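You operate a simulated robot arm through the tools that you are given. There is no shell and no other tool.

The job below is to be done with a simulated robot arm. You get a single attempt, and the scene is never put back.

JOB
Put one scoop of rice into the big steel bowl and pour about 200 ml of water over it.
Fine: full scoops from the rice tub with the large measuring scoop; water from the slim jar. Scoop and jar go back. Set down upright: what you pick out, slim jar.

Only the result counts: the job must be done as asked and must still hold three seconds after the hand-in. Knocking over, shifting, dropping, spilling or breaking anything else fails it.

ROBOT AND FRAMES
A 6-joint arm with a two-finger gripper, fixed in place. Base frame: the origin is at the foot of the arm, x ahead of it, y to its left, z up. Readings come in m, degrees, newtons and seconds.
It reaches about 1.298 m from its shoulder. Its first joint turns from -149.0 to 149.0 degrees. Payload 1.57 kg.
The tool frame sits at the grasp point between the pads (the TCP): z along the fingers, y along the line on which they close. The tips reach 0.021 m beyond it. The gripper opens to 0.07 m. The gripper's body begins 0.05 m behind the TCP.
Orientation is that of the tool frame in the base frame, as [roll, pitch, yaw] about the fixed x, y, z axes, in that order (R = Rz(yaw) Ry(pitch) Rx(roll)). With the fingers straight down and closing along the base's y, the tool's x points along the base's -x, its y along +y and its z along -z.

CONTROLS
- The arm moves only by the tool jog_arm. Its argument "deltas" is a list of rows, each a list of 6 numbers: the shift along the tool's x, y, z in m, then the turn, a rotation vector about the tool's x, y, z in degrees. In form: [[dx, dy, dz, ax, ay, az], ...]. A call has 1 to 20 rows; each row shifts and turns the commanded pose from where the row before left it, along the tool's axes as they then stand. "hand" is the opening in per cent of the stroke, from 0 (shut) to 100 (fully open), set as the call begins (left out, the last holds). Each row takes 0.2 s and may step no farther than 0.05 m and 8.6 degrees from the row before; otherwise, or with a gripper value out of range, the whole call is refused. A pose out of reach is approached as far as the arm can. The call stops where the force on the tool passes 40 N (or 10 N more than at its start, if that is more) or the arm is blocked; 0.2 s more then pass. Each finger halts on what it meets, pressing with about 30 N; the grip force reading is that of the motor and also rises with nothing between the fingers. The clock runs only during rows and for 0.2 s after the last one: add rows that do not move to give the fingers time. The reply holds the time, the measured pose of the TCP, the force on the tool along the base axes, the opening and the grip force, in the units named above and with some noise, with the torque about the TCP (base axes, N m) and any sound that the robot's microphone picked up.
- Cameras (640 x 400 px; columns grow to the right, rows downward): "scene" is fixed at [0.4022, -0.6486, 1.6595]; the picture's right is [0.71, -0.71, 0.00], its down [-0.61, -0.61, -0.50] and it looks along [0.36, 0.36, -0.86] (base axes); focal length 273 px, centre (320, 200). "wrist" rides on the gripper at [0.079, 0.004, -0.081] in the tool frame; the picture's right is [-0.05, 1.00, 0.00], its down [-0.67, -0.04, -0.74] and it looks along [-0.74, -0.04, 0.67] (tool axes); focal length 256 px, centre (320, 200). There is no depth. A picture from a camera that has moved, and an enlarged one, comes with that camera's place and axes in the base frame and with its lens.
- capture(camera): a new picture of that camera. The clock stands still meanwhile.
- move_column(by): slides the trunk up (or, below 0, down) by that many m; the arm rides with it, the base frame stays. It gives what a move gives, with no picture.
- close_up(camera, box): a new picture of the part [left, top, right, bottom] of that camera's present view, enlarged. The clock stands still meanwhile.
- hand_in(): hands the job in; it is judged then, once.

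Nothing tells you positions but the pictures and the camera data. Unless the task says otherwise, let go and move clear before handing in.

The tools are called after ">>>" by a JSON object that holds its "api" and its "payload". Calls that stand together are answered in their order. jog_arm: Moves the arm, as the interface text tells. Its arguments: {"type":"object","properties":{"deltas":{"type":"array","items":{"type":"array","items":{"type":"number"}}},"hand":{"type":"number"}},"required":["deltas"]} The other tools are called the same way: move_column (by) slides the trunk up or down; capture (camera) takes a picture; close_up (camera, box) takes an enlarged picture of a part of a camera's view; hand_in () hands the job in.

At the start:

```text
time: 0.0
position: [0.6137, -0.0821, 1.255]
orientation: [-180.0, 0.1, -180.0]
force: [0.1, 0.4, -0.4]
torque: [0.03, 0.0, 0.0]
grip_width: 0.0701
grip_force: 0.0
trunk travel left (down, up): [-0.936, 0.034]
```

scene: 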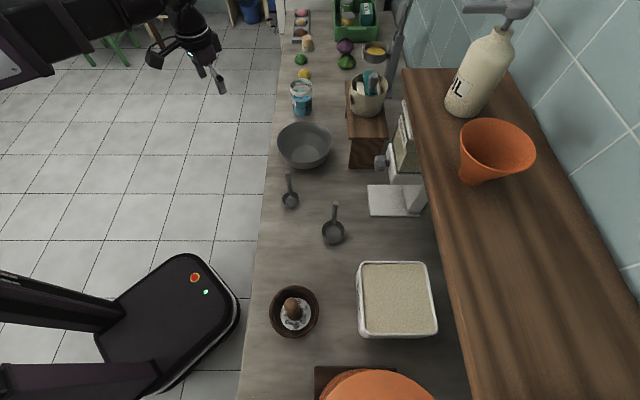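
wrist: 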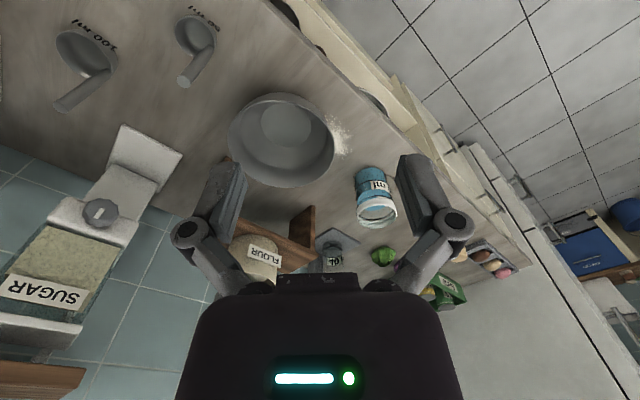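

I see a counter with a bowl, two small measuring scoops, a rice tub, a water jar and other items. I'll look closer before moving anything.

>>> {"api": "close_up", "payload": {"camera": "scene", "box": [240, 60, 400, 160]}}

>>> {"api": "close_up", "payload": {"camera": "scene", "box": [240, 150, 400, 250]}}

>>> {"api": "close_up", "payload": {"camera": "scene", "box": [240, 240, 480, 390]}}

>>> {"api": "close_up", "payload": {"camera": "wrist", "box": [0, 0, 320, 200]}}

>>> {"api": "close_up", "payload": {"camera": "wrist", "box": [220, 80, 540, 300]}}

```text
4.00 times, centred on (320, 110) of scene
camera zoom: at [0.4022, -0.6486, 1.6595], right [0.71, -0.71, 0.0], down [-0.61, -0.61, -0.5], along [0.36, 0.36, -0.86], focal length 1094 px, centre (320, 560)
```

zoom: 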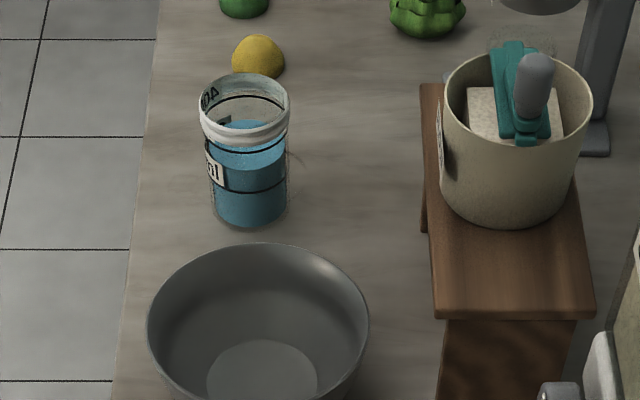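

```text
4.00 times, centred on (320, 200) of scene
camera zoom: at [0.4022, -0.6486, 1.6595], right [0.71, -0.71, 0.0], down [-0.61, -0.61, -0.5], along [0.36, 0.36, -0.86], focal length 1094 px, centre (320, 200)
```

zoom: 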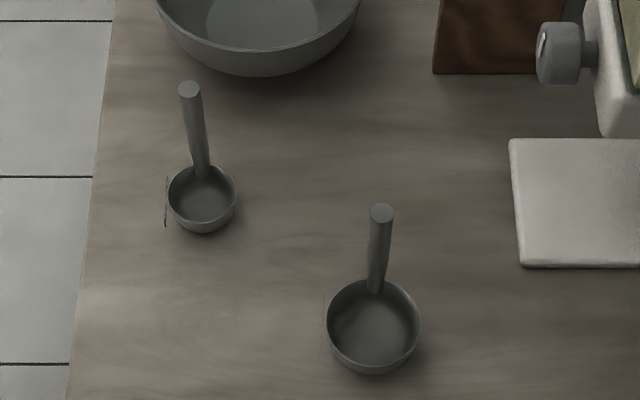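

```text
2.67 times, centred on (360, 315) of scene
camera zoom: at [0.4022, -0.6486, 1.6595], right [0.71, -0.71, 0.0], down [-0.61, -0.61, -0.5], along [0.36, 0.36, -0.86], focal length 729 px, centre (213, -107)
```

zoom: 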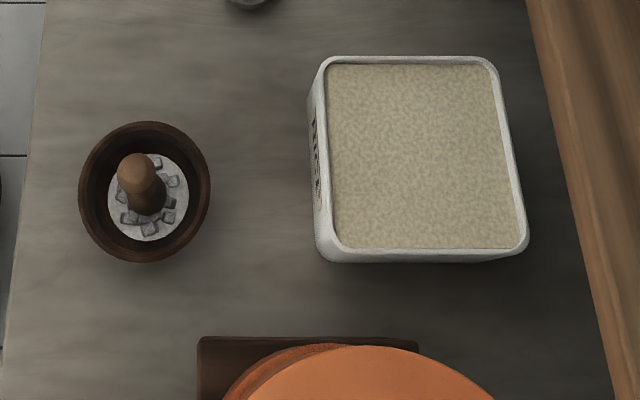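

```text
2.00 times, centred on (160, 100) of wrist
camera zoom: at [0.5344, -0.0783, 1.3357], right [0.05, 1.0, 0.0], down [0.67, -0.04, 0.74], along [0.74, -0.04, -0.67], focal length 512 px, centre (640, 400)
```

zoom: 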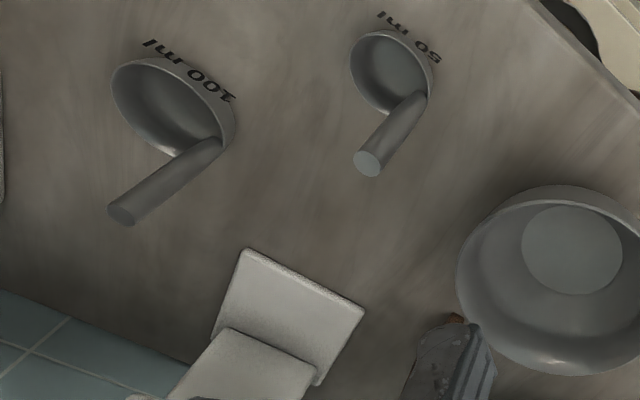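

```text
1.82 times, centred on (380, 190) of wrist
camera zoom: at [0.5344, -0.0783, 1.3357], right [0.05, 1.0, 0.0], down [0.67, -0.04, 0.74], along [0.74, -0.04, -0.67], focal length 465 px, centre (211, 218)
```

zoom: 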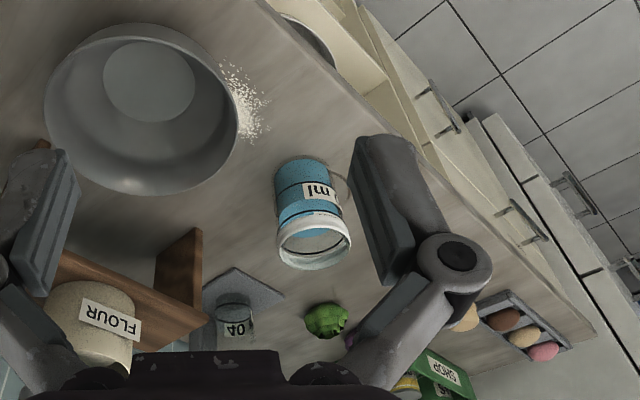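

The 100 ml (large) and 50 ml scoops, the bowl, the rice tub and a jar of blue water can be told apart. I'll enlarge the far part of the counter and the jar to check which one is the slim jar and what its marks say.

>>> {"api": "close_up", "payload": {"camera": "scene", "box": [270, 70, 334, 120]}}

>>> {"api": "close_up", "payload": {"camera": "scene", "box": [270, 0, 430, 100]}}

>>> {"api": "close_up", "payload": {"camera": "wrist", "box": [320, 150, 416, 240]}}

>>> {"api": "close_up", "payload": {"camera": "wrist", "box": [20, 0, 240, 130]}}

```text
8.00 times, centred on (302, 95) of scene
camera zoom: at [0.4022, -0.6486, 1.6595], right [0.71, -0.71, 0.0], down [-0.61, -0.61, -0.5], along [0.36, 0.36, -0.86], focal length 2187 px, centre (464, 1040)
```

zoom: 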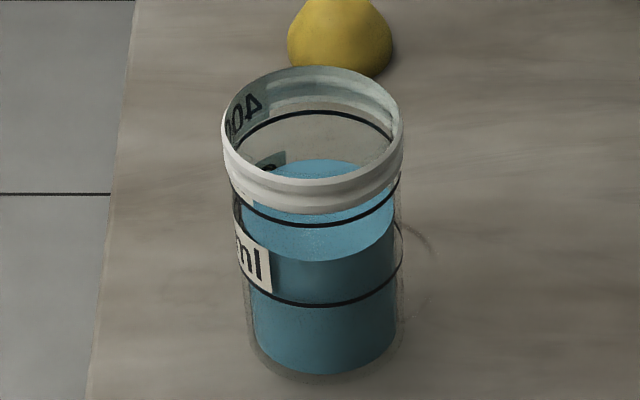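

```text
4.00 times, centred on (350, 50) of scene
camera zoom: at [0.4022, -0.6486, 1.6595], right [0.71, -0.71, 0.0], down [-0.61, -0.61, -0.5], along [0.36, 0.36, -0.86], focal length 1094 px, centre (200, 800)
```

zoom: 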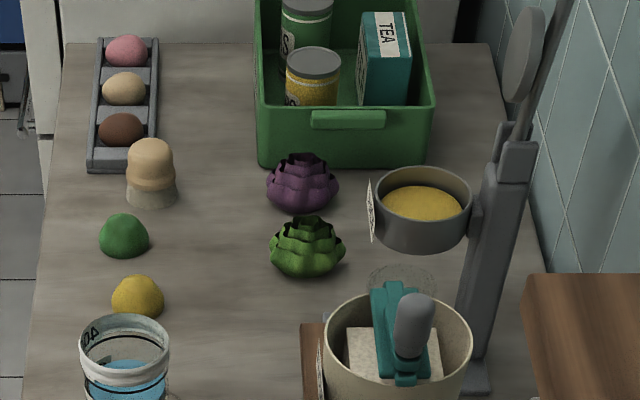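

```text
4.44 times, centred on (368, 195) of wrist
camera zoom: at [0.5344, -0.0783, 1.3357], right [0.05, 1.0, 0.0], down [0.67, -0.04, 0.74], along [0.74, -0.04, -0.67], focal length 1138 px, centre (107, 222)
```

zoom: 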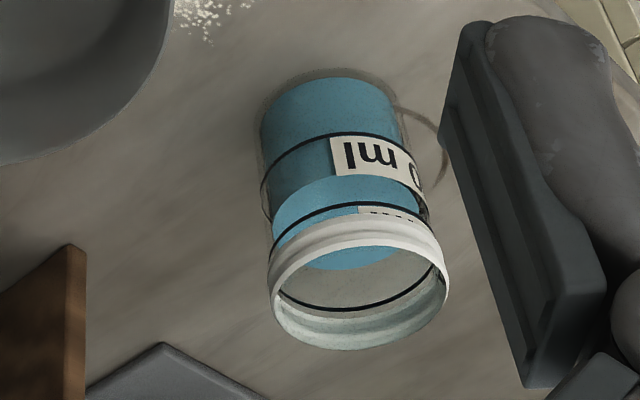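

```text
2.91 times, centred on (130, 65) of wrist
camera zoom: at [0.5344, -0.0783, 1.3357], right [0.05, 1.0, 0.0], down [0.67, -0.04, 0.74], along [0.74, -0.04, -0.67], focal length 745 px, centre (873, 593)
```

zoom: 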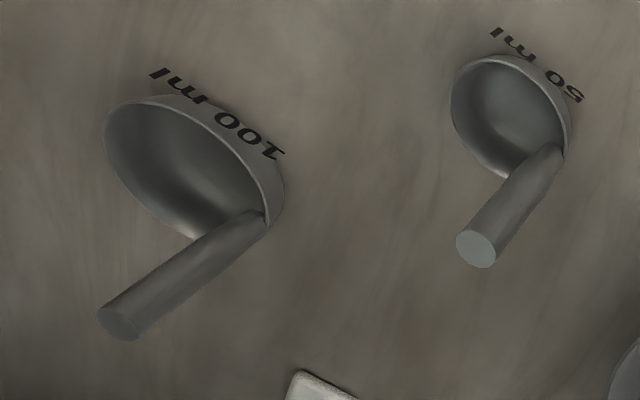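

There seems to be a second glass jar behind the flour crock. I'll look at that area more closely in both views.

>>> {"api": "close_up", "payload": {"camera": "wrist", "box": [280, 210, 400, 285]}}

>>> {"api": "close_up", "payload": {"camera": "scene", "box": [340, 55, 404, 95]}}

>>> {"api": "close_up", "payload": {"camera": "scene", "box": [310, 345, 450, 400]}}

>>> {"api": "close_up", "payload": {"camera": "scene", "box": [430, 0, 590, 200]}}

```text
5.33 times, centred on (340, 248) of wrist
camera zoom: at [0.5344, -0.0783, 1.3357], right [0.05, 1.0, 0.0], down [0.67, -0.04, 0.74], along [0.74, -0.04, -0.67], focal length 1365 px, centre (213, -53)
```

zoom: 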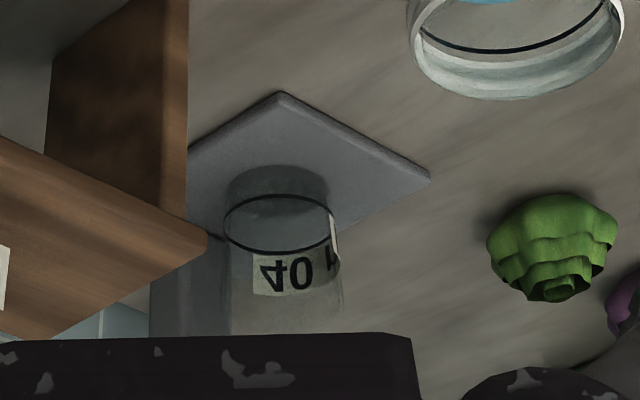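

```text
10.00 times, centred on (372, 75) of scene
camera zoom: at [0.4022, -0.6486, 1.6595], right [0.71, -0.71, 0.0], down [-0.61, -0.61, -0.5], along [0.36, 0.36, -0.86], focal length 2734 px, centre (-200, 1450)
```

zoom: 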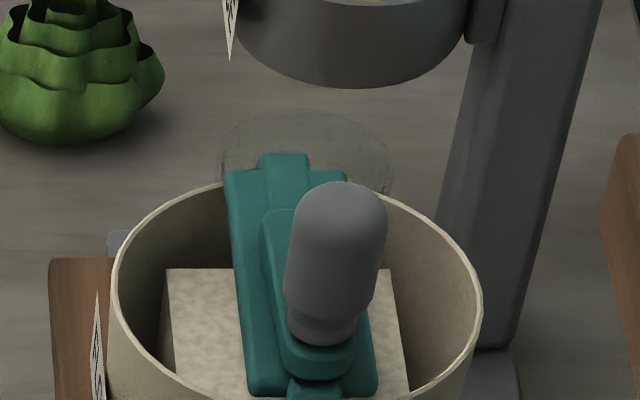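

```text
4.57 times, centred on (380, 372) of scene
camera zoom: at [0.4022, -0.6486, 1.6595], right [0.71, -0.71, 0.0], down [-0.61, -0.61, -0.5], along [0.36, 0.36, -0.86], focal length 1250 px, centre (46, -589)
```

zoom: 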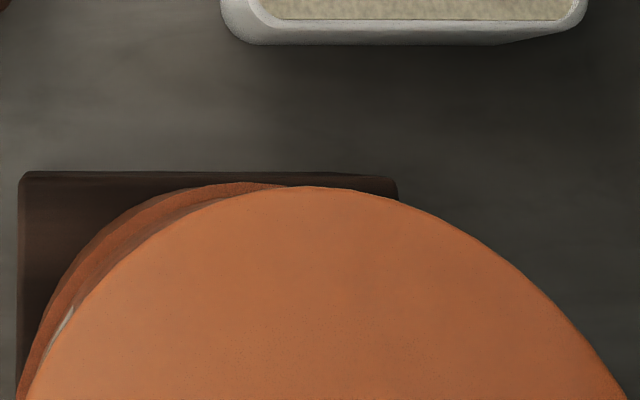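

```text
2.00 times, centred on (510, 100) of scene
camera zoom: at [0.4022, -0.6486, 1.6595], right [0.71, -0.71, 0.0], down [-0.61, -0.61, -0.5], along [0.36, 0.36, -0.86], focal length 547 px, centre (-60, 400)
```

zoom: 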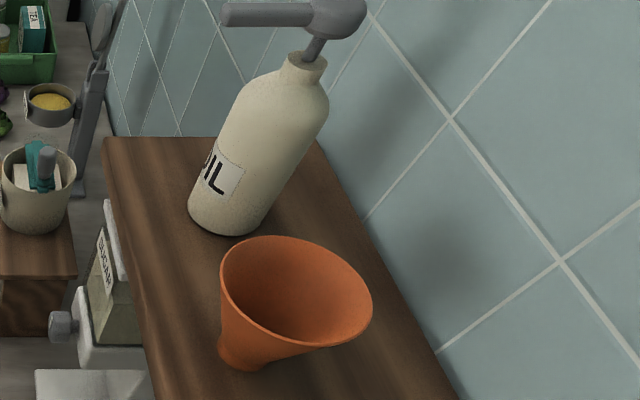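

The blue jar standing near (0.97, 0.02) is the only one holding water; the one under the grinder is empty. The large scoop is the one marked 100 ml, with an upright handle near (0.68, -0.43). I'll move the wrist camera towards the jar, staying high, for a better look.

>>> {"api": "jog_arm", "payload": {"deltas": [[-0.04, 0.02, 0.0, 0, 0, 0], [-0.04, 0.02, 0.0, 0, 0, 0], [-0.04, 0.02, 0.0, 0, 0, 0], [-0.03, 0.02, 0.0, 0, 0, 0]]}}

>>> {"api": "capture", "payload": {"camera": "wrist"}}

>>> {"api": "capture", "payload": {"camera": "scene"}}

```text
time: 1.0
position: [0.7643, -0.0024, 1.2544]
orientation: [180.0, -0.1, 179.8]
force: [-0.4, -0.3, -0.1]
torque: [0.02, -0.03, 0.0]
grip_width: 0.0701
grip_force: 0.0
trunk travel left (down, up): [-0.936, 0.034]
```

```text
taken
camera wrist: at [0.6851, 0.0025, 1.3355], right [0.05, 1.0, 0.0], down [0.67, -0.04, 0.74], along [0.74, -0.04, -0.67], focal length 256 px, centre (320, 200)
```

wrist: 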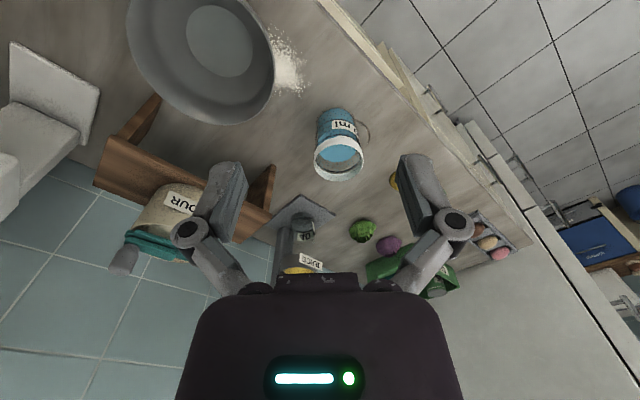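

```text
taken
```

scene: 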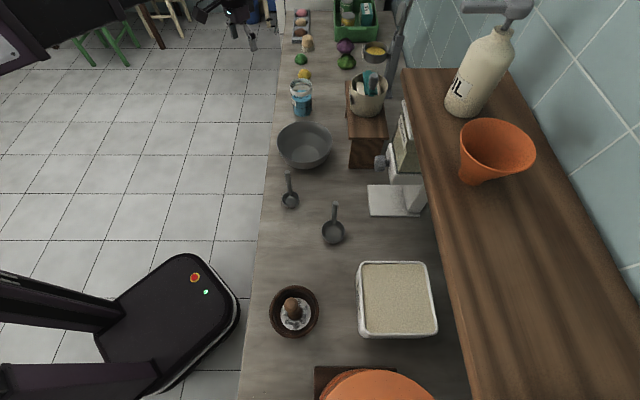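

>>> {"api": "close_up", "payload": {"camera": "wrist", "box": [290, 90, 400, 195]}}

>>> {"api": "close_up", "payload": {"camera": "wrist", "box": [100, 0, 340, 150]}}

```text
3.81 times, centred on (345, 142) of wrist
camera zoom: at [0.6851, 0.0025, 1.3355], right [0.05, 1.0, 0.0], down [0.67, -0.04, 0.74], along [0.74, -0.04, -0.67], focal length 975 px, centre (225, 419)
```

zoom: 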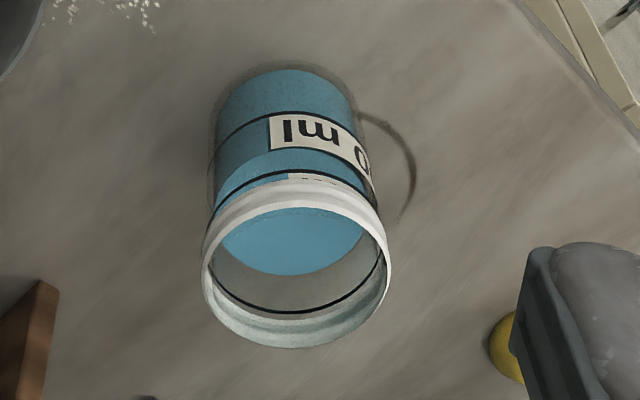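

```text
2.67 times, centred on (220, 75) of wrist
camera zoom: at [0.6851, 0.0025, 1.3355], right [0.05, 1.0, 0.0], down [0.67, -0.04, 0.74], along [0.74, -0.04, -0.67], focal length 683 px, centre (587, 533)
```

zoom: 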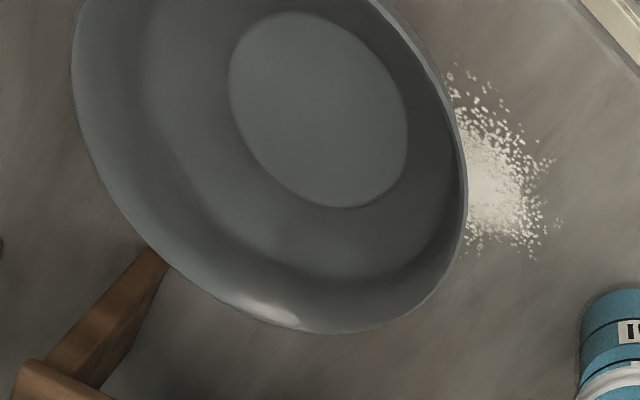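

The jar's level sits between its two marks, and flour lies next to the bowl. Next I'll bring the arm over the scoop area and turn the tool so its camera looks down while the fingers point outward.

>>> {"api": "jog_arm", "payload": {"deltas": [[0.0214, -0.04, 0, 0, 0, 0], [0.0214, -0.04, 0, 0, 0, 0], [0.0214, -0.04, 0, 0, 0, 0], [0.0214, -0.04, 0, 0, 0, 0], [0.0214, -0.04, 0, 0, 0, 0], [0.0214, -0.04, 0, 0, 0, 0], [0.0214, -0.04, 0, 0, 0, 0], [0.0214, -0.04, 0, 0, 0, 0], [0.0214, -0.04, 0, 0, 0, 0], [0.0214, -0.04, 0, 0, 0, 0]]}}

>>> {"api": "jog_arm", "payload": {"deltas": [[0, 0, 0, 0, 0, -8.4375], [0, 0, 0, 0, 0, -8.4375], [0, 0, 0, 0, 0, -8.4375], [0, 0, 0, 0, 0, -8.4375], [0, 0, 0, 0, 0, -8.4375], [0, 0, 0, 0, 0, -8.4375], [0, 0, 0, 0, 0, -8.4375], [0, 0, 0, 0, 0, -8.4375], [0, 0, 0, 0, 0, -8.4375], [0, 0, 0, 0, 0, -8.4375], [0, 0, 0, 0, 0, -8.4375], [0, 0, 0, 0, 0, -8.4375], [0, 0, 0, 0, 0, -8.4375], [0, 0, 0, 0, 0, -8.4375], [0, 0, 0, 0, 0, -8.4375], [0, 0, 0, 0, 0, -8.4375]]}}

>>> {"api": "capture", "payload": {"camera": "wrist"}}

>>> {"api": "capture", "payload": {"camera": "scene"}}

```text
time: 3.2
position: [0.5498, -0.405, 1.2549]
orientation: [180.0, -0.1, -180.0]
force: [-1.1, 0.8, 1.0]
torque: [0.0, -0.04, 0.0]
grip_width: 0.07
grip_force: 0.0
trunk travel left (down, up): [-0.936, 0.034]
```

```text
time: 6.6
position: [0.5558, -0.393, 1.2552]
orientation: [179.8, 0.0, -45.3]
force: [0.4, -0.1, 0.5]
torque: [-0.04, 0.0, 0.03]
grip_width: 0.0698
grip_force: 0.1
out of reach, approached as far as the arm can: row 16
trunk travel left (down, up): [-0.936, 0.034]
```

```text
taken
camera wrist: at [0.6089, -0.4536, 1.3358], right [-0.75, -0.66, 0.0], down [-0.44, 0.5, 0.74], along [-0.5, 0.56, -0.67], focal length 256 px, centre (320, 200)
```

wrist: 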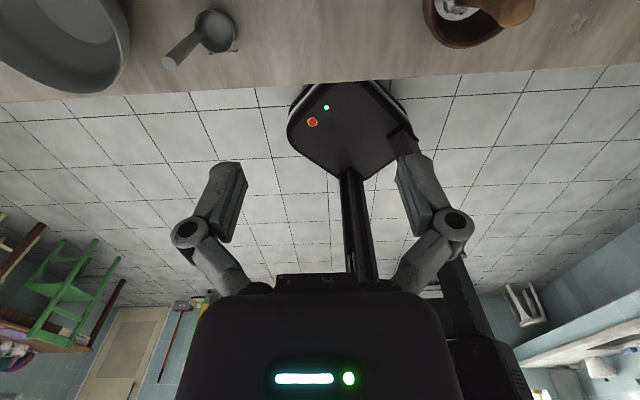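

```text
taken
```

scene: 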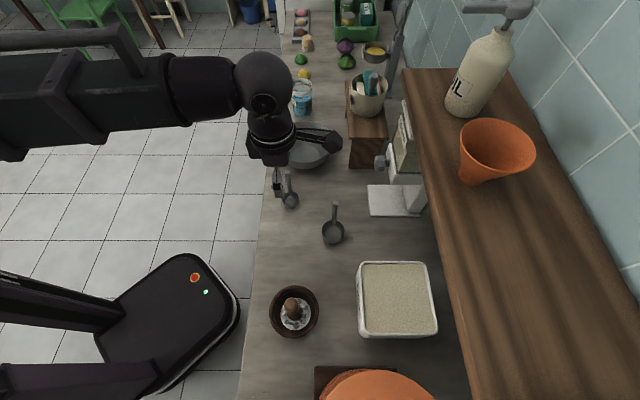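

The scoop sits just ahead and the arm is at (0.556, -0.393, 1.255) with the tool turned around. I'll tilt the tool outward 45° so the camera looks straight down on the scoops and the rice tub.

>>> {"api": "jog_arm", "payload": {"deltas": [[0, 0, 0, 0, 7.5, 0], [0, 0, 0, 0, 7.5, 0], [0, 0, 0, 0, 7.5, 0], [0, 0, 0, 0, 7.5, 0], [0, 0, 0, 0, 7.5, 0], [0, 0, 0, 0, 7.5, 0]]}}

>>> {"api": "capture", "payload": {"camera": "wrist"}}

>>> {"api": "capture", "payload": {"camera": "scene"}}

```text
time: 8.0
position: [0.5557, -0.3947, 1.3098]
orientation: [-180.0, -45.1, -44.8]
force: [-0.4, 0.2, 0.6]
torque: [0.0, -0.01, 0.01]
grip_width: 0.0702
grip_force: 0.1
out of reach, approached as far as the arm can: row 2, 3, 4, 5, 6
trunk travel left (down, up): [-0.936, 0.034]
```

```text
taken
camera wrist: at [0.5512, -0.3965, 1.423], right [-0.73, -0.68, -0.04], down [-0.68, 0.73, 0.05], along [-0.01, 0.07, -1.0], focal length 256 px, centre (320, 200)
```

wrist: 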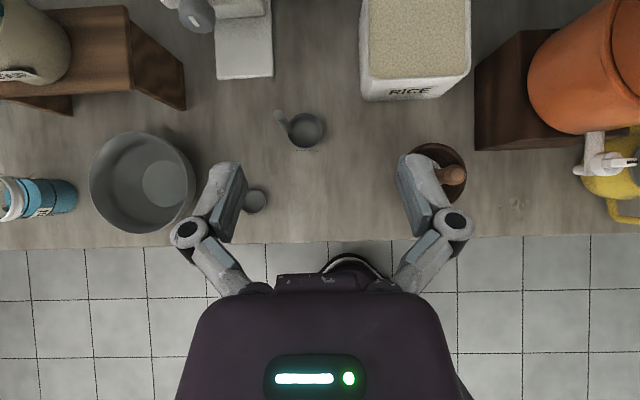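

```text
taken
```

scene: 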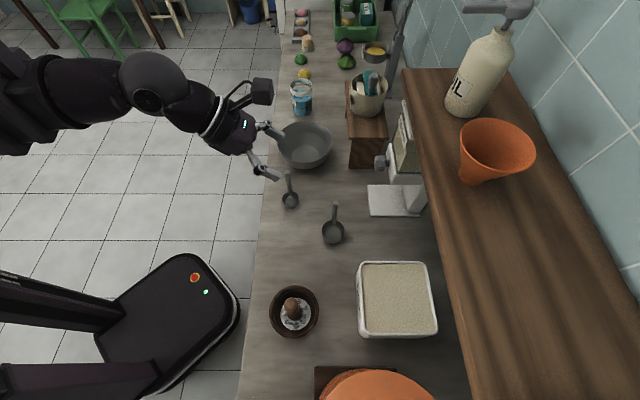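

From straight above the layout is clear: rice tub, both scoops, mortar, bowl, jar. I'll enlarge the parts to measure positions.

>>> {"api": "close_up", "payload": {"camera": "wrist", "box": [240, 90, 368, 170]}}

>>> {"api": "close_up", "payload": {"camera": "wrist", "box": [0, 110, 220, 248]}}

>>> {"api": "close_up", "payload": {"camera": "wrist", "box": [330, 0, 510, 112]}}

>>> {"api": "close_up", "payload": {"camera": "scene", "box": [300, 190, 364, 250]}}

>>> {"api": "close_up", "payload": {"camera": "scene", "box": [180, 60, 308, 210]}}

```text
5.00 times, centred on (304, 130) of wrist
camera zoom: at [0.5512, -0.3965, 1.423], right [-0.73, -0.68, -0.04], down [-0.68, 0.73, 0.05], along [-0.01, 0.07, -1.0], focal length 1280 px, centre (400, 550)
```

zoom: 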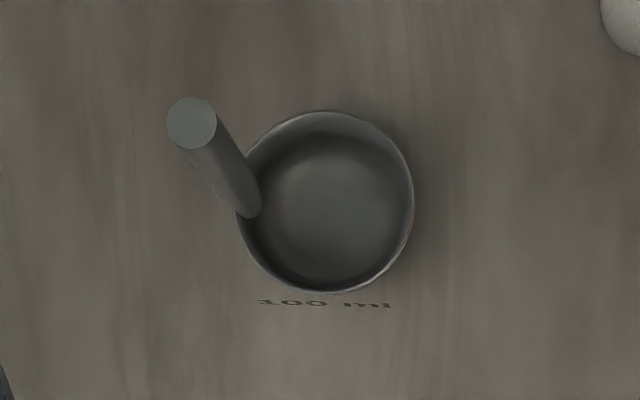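

```text
2.90 times, centred on (110, 179) of wrist
camera zoom: at [0.5512, -0.3965, 1.423], right [-0.73, -0.68, -0.04], down [-0.68, 0.73, 0.05], along [-0.01, 0.07, -1.0], focal length 742 px, centre (929, 261)
```

zoom: 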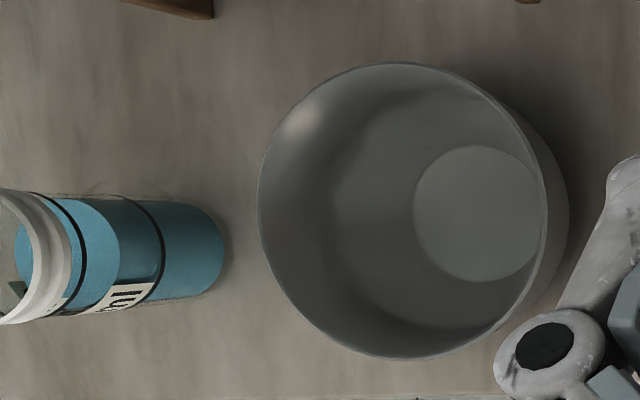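

```text
3.56 times, centred on (420, 56) of wrist
camera zoom: at [0.5512, -0.3965, 1.423], right [-0.73, -0.68, -0.04], down [-0.68, 0.73, 0.05], along [-0.01, 0.07, -1.0], focal length 910 px, centre (-36, 712)
```

zoom: 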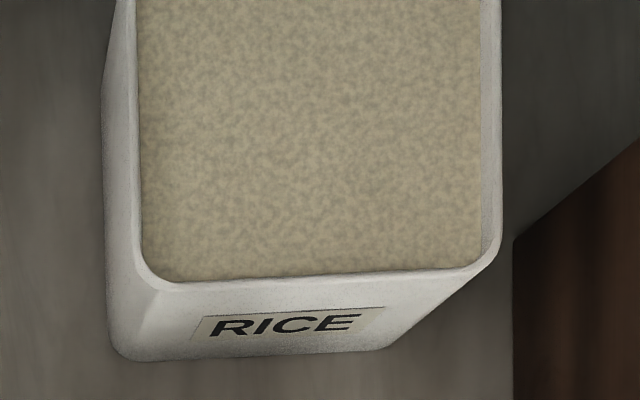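

```text
6.67 times, centred on (332, 220) of scene
camera zoom: at [0.4022, -0.6486, 1.6595], right [0.71, -0.71, 0.0], down [-0.61, -0.61, -0.5], along [0.36, 0.36, -0.86], focal length 1823 px, centre (240, 67)
```

zoom: 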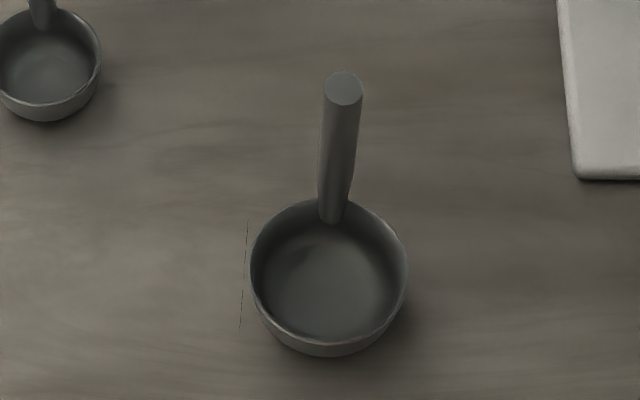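

```text
2.67 times, centred on (244, 135) of scene
camera zoom: at [0.4022, -0.6486, 1.6595], right [0.71, -0.71, 0.0], down [-0.61, -0.61, -0.5], along [0.36, 0.36, -0.86], focal length 729 px, centre (523, 373)
```

zoom: 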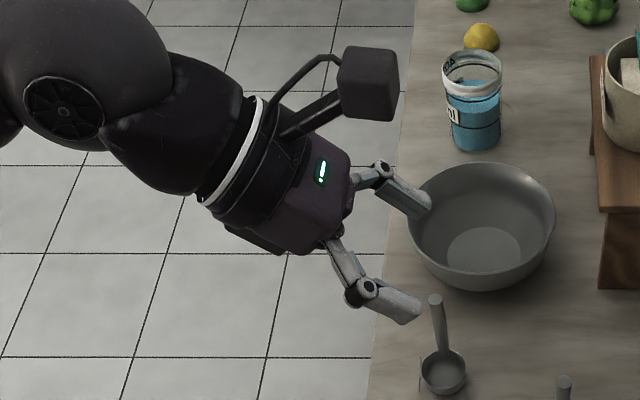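

The measurements agree well between cameras: the 100 ml scoop handle stands upright at about (0.685, -0.424) from z 0.91 to 1.028, with the cup rim at z 0.92. The bowl rim centre is near (0.813, -0.165, 0.968). I'll check what the arm can reach with a flatter tool while moving a little outward.

>>> {"api": "jog_arm", "payload": {"deltas": [[0.0, -0.03, 0.0, 0, 5, 0], [0.0, -0.03, 0.0, 0, 5, 0], [0, 0, 0, 0, 5, 0], [0, 0, 0, 0, 5, 0]]}}

```text
time: 9.0
position: [0.5984, -0.352, 1.3614]
orientation: [-179.9, -65.0, -45.0]
force: [-0.2, 0.1, 0.3]
torque: [-0.01, 0.02, 0.0]
grip_width: 0.0701
grip_force: 0.1
out of reach, approached as far as the arm can: row 1, 2, 3, 4
trunk travel left (down, up): [-0.936, 0.034]
```

At this tilt the arm can't come lower from this shoulder height, so I'll lower the trunk a bit and recheck.

>>> {"api": "move_column", "payload": {"by": -0.2}}

>>> {"api": "capture", "payload": {"camera": "scene"}}

>>> {"api": "capture", "payload": {"camera": "wrist"}}

```text
time: 11.2
position: [0.5977, -0.3527, 1.1632]
orientation: [-180.0, -64.9, -45.1]
force: [0.2, 0.0, 0.1]
torque: [-0.01, 0.0, 0.02]
grip_width: 0.07
grip_force: 0.1
trunk travel left (down, up): [-0.736, 0.234]
```

```text
taken
```

scene: 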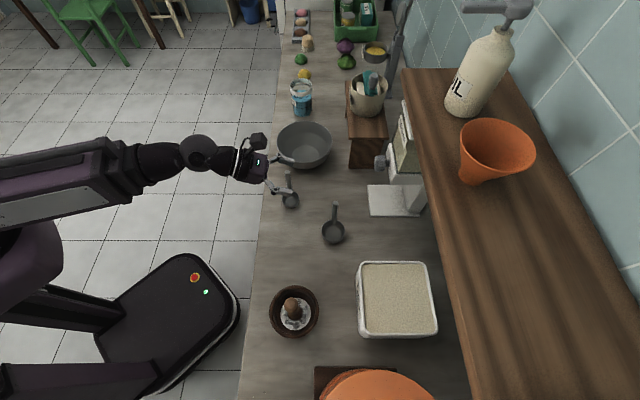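

```text
taken
camera wrist: at [0.5674, -0.3272, 1.2682], right [-0.72, -0.69, -0.05], down [-0.65, 0.7, -0.29], along [0.23, -0.18, -0.96], focal length 256 px, centre (320, 200)
```

wrist: 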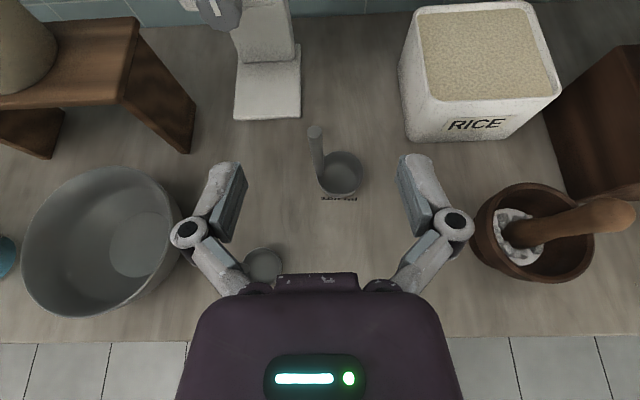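

The scoop is between the open fingers in the wrist view and the tool is at (0.598, -0.353, 1.163). I'll test a small move down to check that commanded and measured poses match.

>>> {"api": "jog_arm", "payload": {"deltas": [[-0.0363, -0.0115, 0.0169, 0, 0, 0]]}}

```text
time: 11.6
position: [0.6055, -0.3441, 1.1623]
orientation: [180.0, -64.9, -44.9]
force: [0.1, 0.6, -0.1]
torque: [0.01, 0.02, 0.0]
grip_width: 0.0702
grip_force: 0.0
out of reach, approached as far as the arm can: row 1
trunk travel left (down, up): [-0.736, 0.234]
```

>>> {"api": "jog_arm", "payload": {"deltas": [[0.0181, 0, -0.0085, 0, 0, 0]]}}

```text
time: 12.0
position: [0.6067, -0.3444, 1.1624]
orientation: [180.0, -64.9, -45.0]
force: [0.0, 0.1, -0.7]
torque: [0.03, 0.02, -0.01]
grip_width: 0.07
grip_force: 0.0
out of reach, approached as far as the arm can: row 1
trunk travel left (down, up): [-0.736, 0.234]
```

>>> {"api": "jog_arm", "payload": {"deltas": [[0.0363, 0, -0.0169, 0, 0, 0], [0.0363, 0, -0.0169, 0, 0, 0], [0.0363, 0, -0.0169, 0, 0, 0], [0.0363, 0, -0.0169, 0, 0, 0]]}}

```text
time: 13.0
position: [0.6061, -0.3437, 1.1612]
orientation: [180.0, -65.1, -45.0]
force: [-0.6, 1.1, 0.1]
torque: [0.02, -0.04, 0.02]
grip_width: 0.07
grip_force: 0.1
out of reach, approached as far as the arm can: row 1, 2, 3, 4
trunk travel left (down, up): [-0.736, 0.234]
```

The reversed wrist turns out to sit at a joint limit, which blocks the arm. I'll roll the tool back the other way (about its own axis) at this safe height, so the wrist is in its natural range.

>>> {"api": "jog_arm", "payload": {"deltas": [[0, 0, 0, 0, 0, 8.57], [0, 0, 0, 0, 0, 8.57], [0, 0, 0, 0, 0, 8.57], [0, 0, 0, 0, 0, 8.57], [0, 0, 0, 0, 0, 8.57], [0, 0, 0, 0, 0, 8.57], [0, 0, 0, 0, 0, 8.57], [0, 0, 0, 0, 0, 8.57], [0, 0, 0, 0, 0, 8.57], [0, 0, 0, 0, 0, 8.57], [0, 0, 0, 0, 0, 8.57]]}}

>>> {"api": "capture", "payload": {"camera": "scene"}}

```text
time: 15.4
position: [0.6075, -0.345, 1.162]
orientation: [-115.3, 4.0, -136.8]
force: [0.0, -1.1, 0.5]
torque: [-0.01, -0.01, 0.02]
grip_width: 0.0704
grip_force: 0.1
trunk travel left (down, up): [-0.736, 0.234]
```

```text
taken
```

scene: 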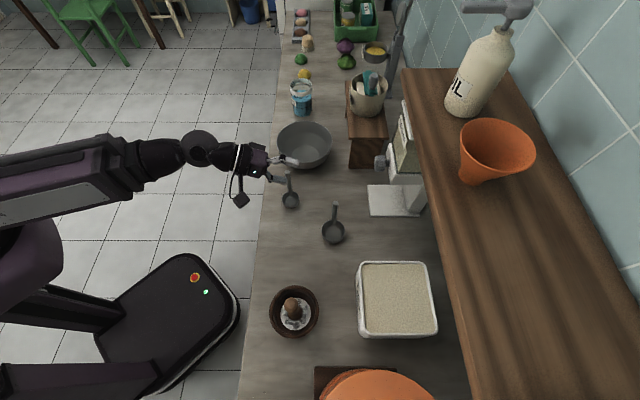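

>>> {"api": "jog_arm", "payload": {"deltas": [[0, 0, 0, 0, 0, 8.573], [0, 0, 0, 0, 0, 8.573], [0, 0, 0, 0, 0, 8.573], [0, 0, 0, 0, 0, 8.573], [0, 0, 0, 0, 0, 8.573], [0, 0, 0, 0, 0, 8.573], [0, 0, 0, 0, 0, 8.573], [0, 0, 0, 0, 0, 8.573], [0, 0, 0, 0, 0, 8.573], [0, 0, 0, 0, 0, 8.573]]}}

>>> {"api": "capture", "payload": {"camera": "wrist"}}

>>> {"api": "capture", "payload": {"camera": "scene"}}

```text
time: 17.6
position: [0.6065, -0.3435, 1.1625]
orientation: [179.8, 64.9, 134.8]
force: [-0.4, 0.3, -0.4]
torque: [0.02, -0.02, 0.02]
grip_width: 0.0701
grip_force: 0.1
trunk travel left (down, up): [-0.736, 0.234]
```

```text
taken
camera wrist: at [0.5335, -0.2647, 1.1244], right [0.72, 0.69, 0.05], down [-0.3, 0.25, 0.92], along [0.62, -0.68, 0.39], focal length 256 px, centre (320, 200)
```

wrist: 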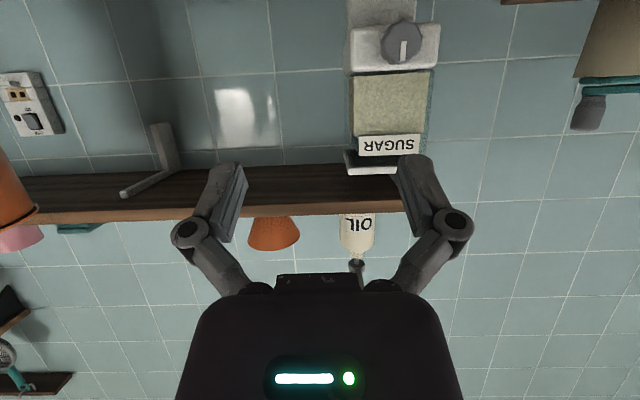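

```text
taken
```

scene: 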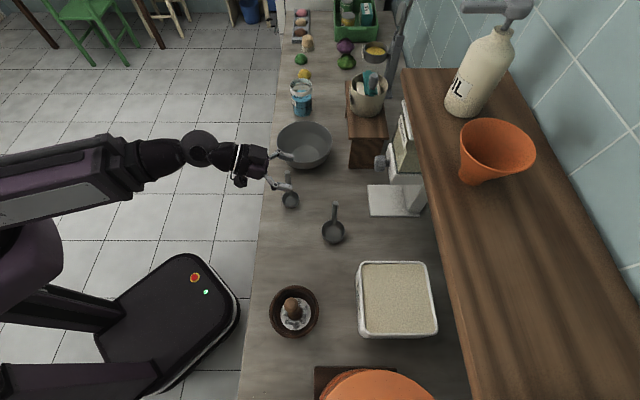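

The tool now points outward with fingers level across the handle, at (0.607, -0.344, 1.163), in line with the scoop handle. I'll tilt slightly and descend short of the handle, then check with the cameras.

>>> {"api": "jog_arm", "payload": {"deltas": [[0, 0, 0, 0, 5, 0], [0.0335, 0, 0.028, 0, 0, 0], [0.0335, 0, 0.028, 0, 0, 0], [0.0335, 0, 0.028, 0, 0, 0], [0.0335, 0, 0.028, 0, 0, 0]]}}

>>> {"api": "capture", "payload": {"camera": "wrist"}}

>>> {"api": "close_up", "payload": {"camera": "scene", "box": [240, 150, 400, 250]}}

```text
time: 18.8
position: [0.6277, -0.365, 1.1465]
orientation: [180.0, 59.9, 135.2]
force: [0.7, -0.8, -0.5]
torque: [-0.03, 0.02, -0.02]
grip_width: 0.0699
grip_force: 0.0
out of reach, approached as far as the arm can: row 1, 2, 3, 4, 5
trunk travel left (down, up): [-0.736, 0.234]
```

```text
taken
camera wrist: at [0.553, -0.2837, 1.1192], right [0.72, 0.69, 0.05], down [-0.24, 0.19, 0.95], along [0.64, -0.7, 0.31], focal length 256 px, centre (320, 200)
```

wrist: 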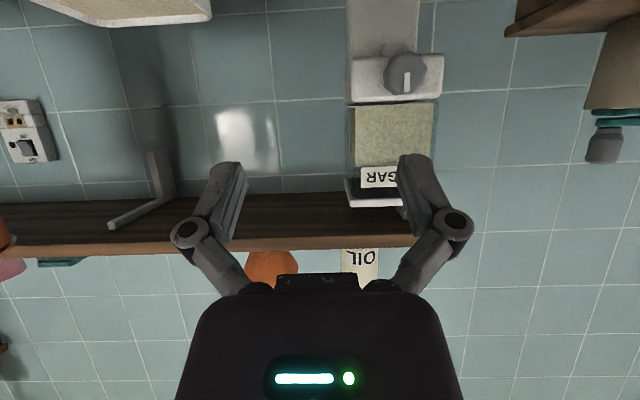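

```text
4.00 times, centred on (320, 200) of scene
camera zoom: at [0.4022, -0.6486, 1.6595], right [0.71, -0.71, 0.0], down [-0.61, -0.61, -0.5], along [0.36, 0.36, -0.86], focal length 1094 px, centre (320, 200)
```

zoom: 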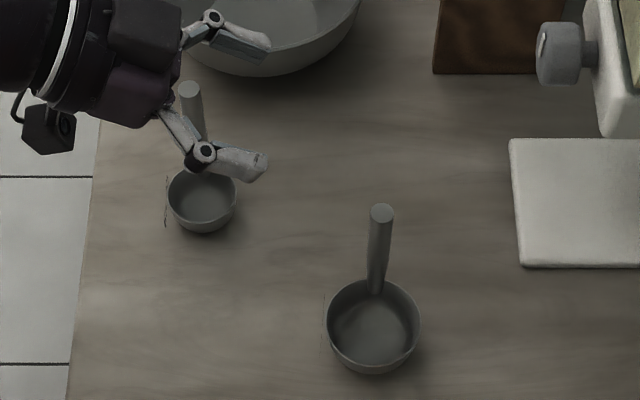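

The arm again can't go low enough at this shoulder height. I'll raise the tool a bit and lower the trunk so the net height lands near the handle.

>>> {"api": "jog_arm", "payload": {"deltas": [[-0.0289, 0, -0.0167, 0, 0, 0], [-0.0289, 0, -0.0167, 0, 0, 0], [-0.0289, 0, -0.0167, 0, 0, 0]]}}

>>> {"api": "move_column", "payload": {"by": -0.2}}

>>> {"api": "close_up", "payload": {"camera": "scene", "box": [240, 150, 400, 250]}}

```text
time: 19.6
position: [0.627, -0.3649, 1.1478]
orientation: [-179.9, 59.8, 135.1]
force: [-1.1, 0.4, -0.4]
torque: [-0.01, -0.02, 0.01]
grip_width: 0.0701
grip_force: 0.1
out of reach, approached as far as the arm can: row 1, 2, 3
trunk travel left (down, up): [-0.736, 0.234]
```

```text
time: 21.7
position: [0.6275, -0.3648, 0.9482]
orientation: [180.0, 60.0, 135.1]
force: [-0.8, 0.2, 0.3]
torque: [-0.01, -0.02, -0.01]
grip_width: 0.07
grip_force: 0.0
trunk travel left (down, up): [-0.536, 0.434]
```

```text
4.00 times, centred on (320, 200) of scene
camera zoom: at [0.4022, -0.6486, 1.6595], right [0.71, -0.71, 0.0], down [-0.61, -0.61, -0.5], along [0.36, 0.36, -0.86], focal length 1094 px, centre (320, 200)
```

zoom: 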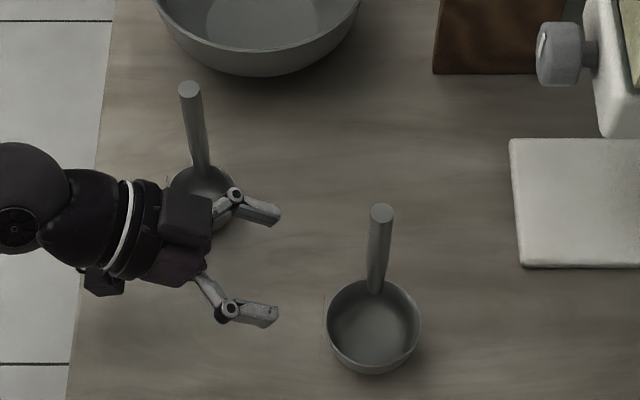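

The tool is now low at z 0.948, a bit lower than I want. I'll raise it straight away.

>>> {"api": "jog_arm", "payload": {"deltas": [[-0.043, 0, -0.0248, 0, 0, 0]]}}

```text
time: 22.1
position: [0.6271, -0.3635, 0.9468]
orientation: [180.0, 59.9, 135.1]
force: [0.2, 0.7, 0.0]
torque: [0.03, 0.01, -0.01]
grip_width: 0.0701
grip_force: 0.1
out of reach, approached as far as the arm can: row 1
trunk travel left (down, up): [-0.536, 0.434]
```

>>> {"api": "jog_arm", "payload": {"deltas": [[-0.026, 0, -0.015, 0, 0, 0], [-0.026, 0, -0.015, 0, 0, 0]]}}

```text
time: 22.7
position: [0.6283, -0.3642, 0.9479]
orientation: [-180.0, 59.9, 135.1]
force: [0.6, 0.0, -0.9]
torque: [-0.01, 0.01, -0.02]
grip_width: 0.0697
grip_force: 0.0
out of reach, approached as far as the arm can: row 1, 2
trunk travel left (down, up): [-0.536, 0.434]
```

>>> {"api": "capture", "payload": {"camera": "scene"}}

>>> {"api": "capture", "payload": {"camera": "wrist"}}

```text
taken
```

scene: 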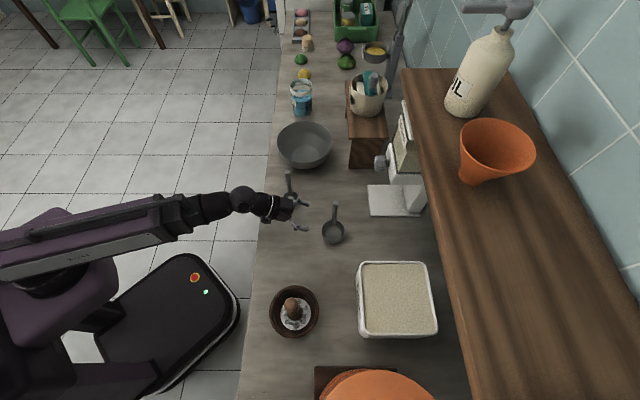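

```text
taken
camera wrist: at [0.5525, -0.2834, 0.9194], right [0.72, 0.69, 0.05], down [-0.24, 0.19, 0.95], along [0.64, -0.7, 0.31], focal length 256 px, centre (320, 200)
```

wrist: 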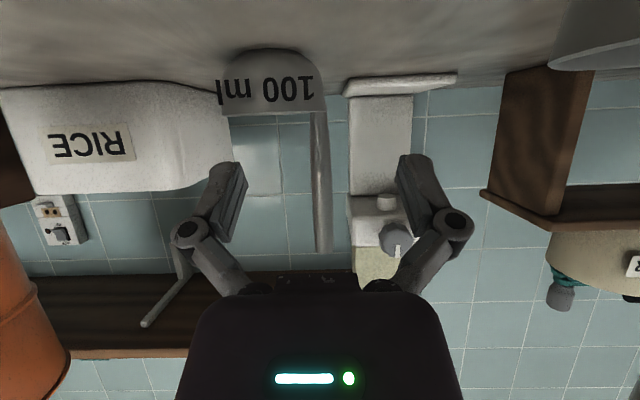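

The wrist view now shows the 100 ml scoop handle standing between the two fingers. I'll raise the trunk a little so the tool is near z 0.99 and then edge forward.

>>> {"api": "move_column", "payload": {"by": 0.04}}

>>> {"api": "jog_arm", "payload": {"deltas": [[-0.01, 0, 0.0173, 0, 0, 0]]}}

```text
time: 23.6
position: [0.627, -0.3646, 0.9872]
orientation: [180.0, 59.8, 135.1]
force: [0.9, -0.5, 0.4]
torque: [0.04, -0.01, 0.0]
grip_width: 0.0704
grip_force: 0.0
trunk travel left (down, up): [-0.576, 0.394]
```

```text
time: 24.0
position: [0.6413, -0.3791, 0.988]
orientation: [-179.8, 59.8, 135.0]
force: [0.3, -0.3, -1.1]
torque: [0.02, 0.01, -0.01]
grip_width: 0.0698
grip_force: 0.0
trunk travel left (down, up): [-0.576, 0.394]
```

No reach complaint now, tool at (0.641, -0.379, 0.988). I'll move forward until the handle sits at the grasp point.

>>> {"api": "jog_arm", "payload": {"deltas": [[-0.0156, 0, 0.0268, 0, 0, 0], [-0.0156, 0, 0.0268, 0, 0, 0]]}}

>>> {"api": "capture", "payload": {"camera": "wrist"}}

>>> {"api": "close_up", "payload": {"camera": "scene", "box": [280, 180, 376, 240]}}

```text
time: 24.6
position: [0.6852, -0.4226, 0.9876]
orientation: [-179.8, 59.9, 135.1]
force: [0.4, -0.9, -0.7]
torque: [0.0, -0.01, 0.0]
grip_width: 0.0697
grip_force: 0.1
trunk travel left (down, up): [-0.576, 0.394]
```

```text
taken
camera wrist: at [0.6104, -0.3422, 0.9592], right [0.72, 0.69, 0.05], down [-0.24, 0.19, 0.95], along [0.64, -0.7, 0.31], focal length 256 px, centre (320, 200)
```

wrist: 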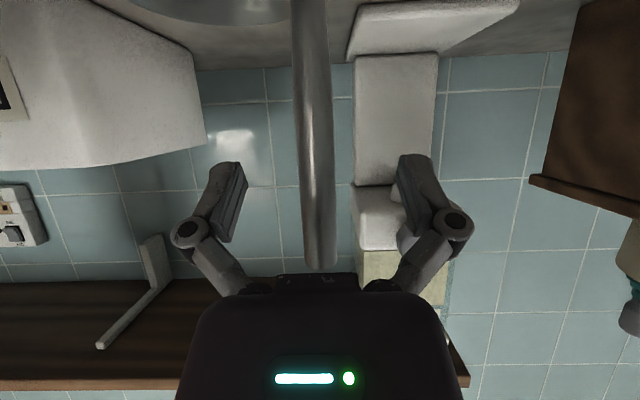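

```text
6.67 times, centred on (328, 210) of scene
camera zoom: at [0.4022, -0.6486, 1.6595], right [0.71, -0.71, 0.0], down [-0.61, -0.61, -0.5], along [0.36, 0.36, -0.86], focal length 1823 px, centre (267, 133)
```

zoom: 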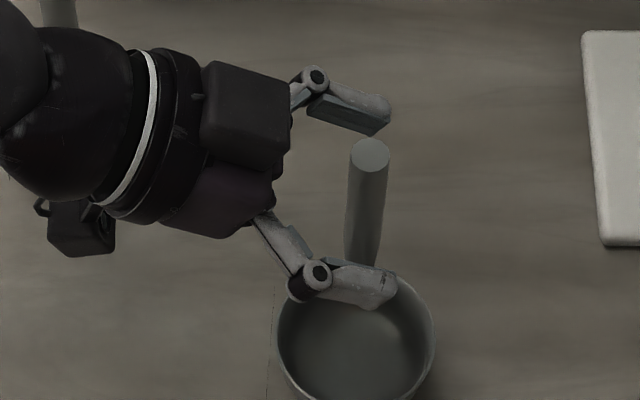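

The handle is between the fingers, about 5 mm ahead and 2–3 mm to one side of the grasp point. I'll correct that and close the hand.

>>> {"api": "jog_arm", "payload": {"deltas": [[-0.0025, -0.0025, 0.0043, 0, 0, 0]]}}

>>> {"api": "jog_arm", "payload": {"deltas": [[0, 0, 0, 0, 0, 0], [0, 0, 0, 0, 0, 0], [0, 0, 0, 0, 0, 0], [0, 0, 0, 0, 0, 0], [0, 0, 0, 0, 0, 0], [0, 0, 0, 0, 0, 0]], "hand": 0}}

>>> {"api": "capture", "payload": {"camera": "wrist"}}

>>> {"api": "close_up", "payload": {"camera": "scene", "box": [280, 180, 376, 240]}}

```text
time: 25.0
position: [0.6864, -0.4283, 0.9875]
orientation: [180.0, 59.9, 135.1]
force: [-0.2, 0.3, -0.1]
torque: [-0.01, -0.02, 0.01]
grip_width: 0.07
grip_force: 0.1
trunk travel left (down, up): [-0.576, 0.394]
```

```text
time: 26.4
position: [0.6857, -0.4265, 0.9871]
orientation: [-179.9, 59.9, 135.1]
force: [-0.5, -0.2, 2.7]
torque: [-0.03, -0.05, -0.03]
grip_width: 0.0137
grip_force: 29.4
trunk travel left (down, up): [-0.576, 0.394]
```

```text
taken
camera wrist: at [0.6118, -0.3467, 0.9596], right [0.72, 0.69, 0.05], down [-0.24, 0.19, 0.95], along [0.64, -0.7, 0.31], focal length 256 px, centre (320, 200)
```

wrist: 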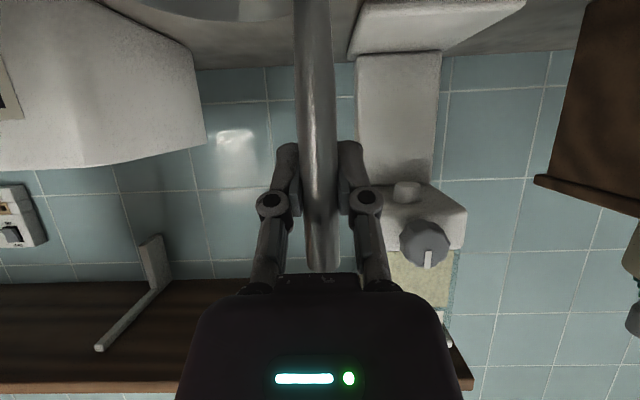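

```text
6.67 times, centred on (328, 210) of scene
camera zoom: at [0.4022, -0.6486, 1.6595], right [0.71, -0.71, 0.0], down [-0.61, -0.61, -0.5], along [0.36, 0.36, -0.86], focal length 1823 px, centre (267, 133)
```

zoom: 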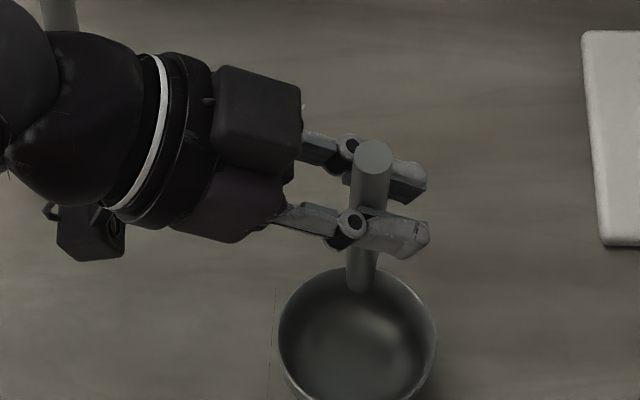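

The handle is gripped (14 mm, 29 N); I note this as the return spot: (0.686, -0.4265, 0.987). Now I'll lift the scoop straight up slowly.

>>> {"api": "jog_arm", "payload": {"deltas": [[-0.0108, 0, -0.00625, 0, 0, 0], [-0.0217, 0, -0.0125, 0, 0, 0], [-0.026, 0, -0.015, 0, 0, 0], [-0.026, 0, -0.015, 0, 0, 0]]}}

>>> {"api": "capture", "payload": {"camera": "wrist"}}

>>> {"api": "capture", "payload": {"camera": "scene"}}

```text
time: 27.4
position: [0.6865, -0.427, 0.9875]
orientation: [-180.0, 59.9, 135.1]
force: [1.4, 1.0, 3.1]
torque: [-0.03, -0.04, 0.02]
grip_width: 0.0137
grip_force: 29.4
out of reach, approached as far as the arm can: row 1, 2, 3, 4
trunk travel left (down, up): [-0.576, 0.394]
```

```text
taken
camera wrist: at [0.6118, -0.3467, 0.9596], right [0.72, 0.69, 0.05], down [-0.24, 0.19, 0.95], along [0.64, -0.7, 0.31], focal length 256 px, centre (320, 200)
```

wrist: 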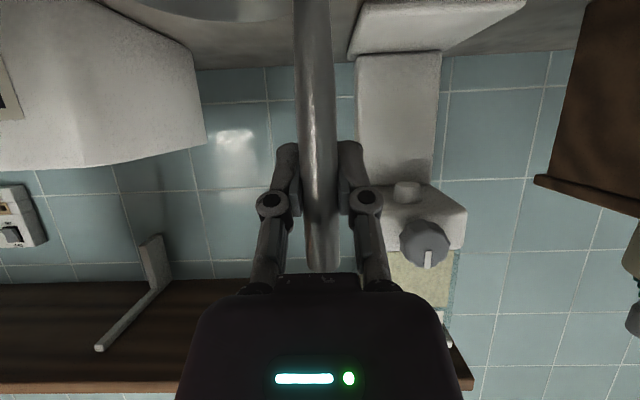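

```text
taken
```

scene: 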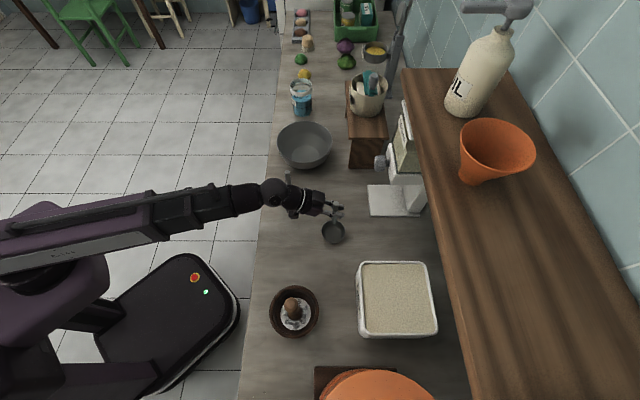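

The arm evidently cannot change height by itself (the wrist stays at a fixed height on the trunk), so vertical travel has to come from the trunk. I'll lift the scoop with the column.

>>> {"api": "move_column", "payload": {"by": 0.03}}

>>> {"api": "close_up", "payload": {"camera": "scene", "box": [280, 180, 376, 240]}}

```text
time: 28.1
position: [0.6859, -0.4277, 1.0185]
orientation: [180.0, 59.9, 135.1]
force: [0.2, -0.2, -1.2]
torque: [-0.02, -0.01, 0.0]
grip_width: 0.0137
grip_force: 30.0
trunk travel left (down, up): [-0.606, 0.364]
```

```text
6.67 times, centred on (328, 210) of scene
camera zoom: at [0.4022, -0.6486, 1.6595], right [0.71, -0.71, 0.0], down [-0.61, -0.61, -0.5], along [0.36, 0.36, -0.86], focal length 1823 px, centre (267, 133)
```

zoom: 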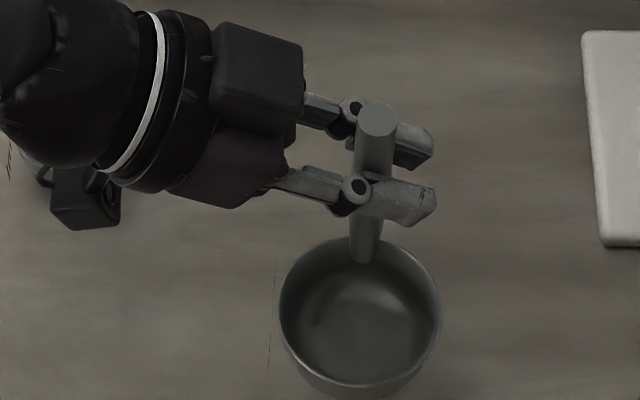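

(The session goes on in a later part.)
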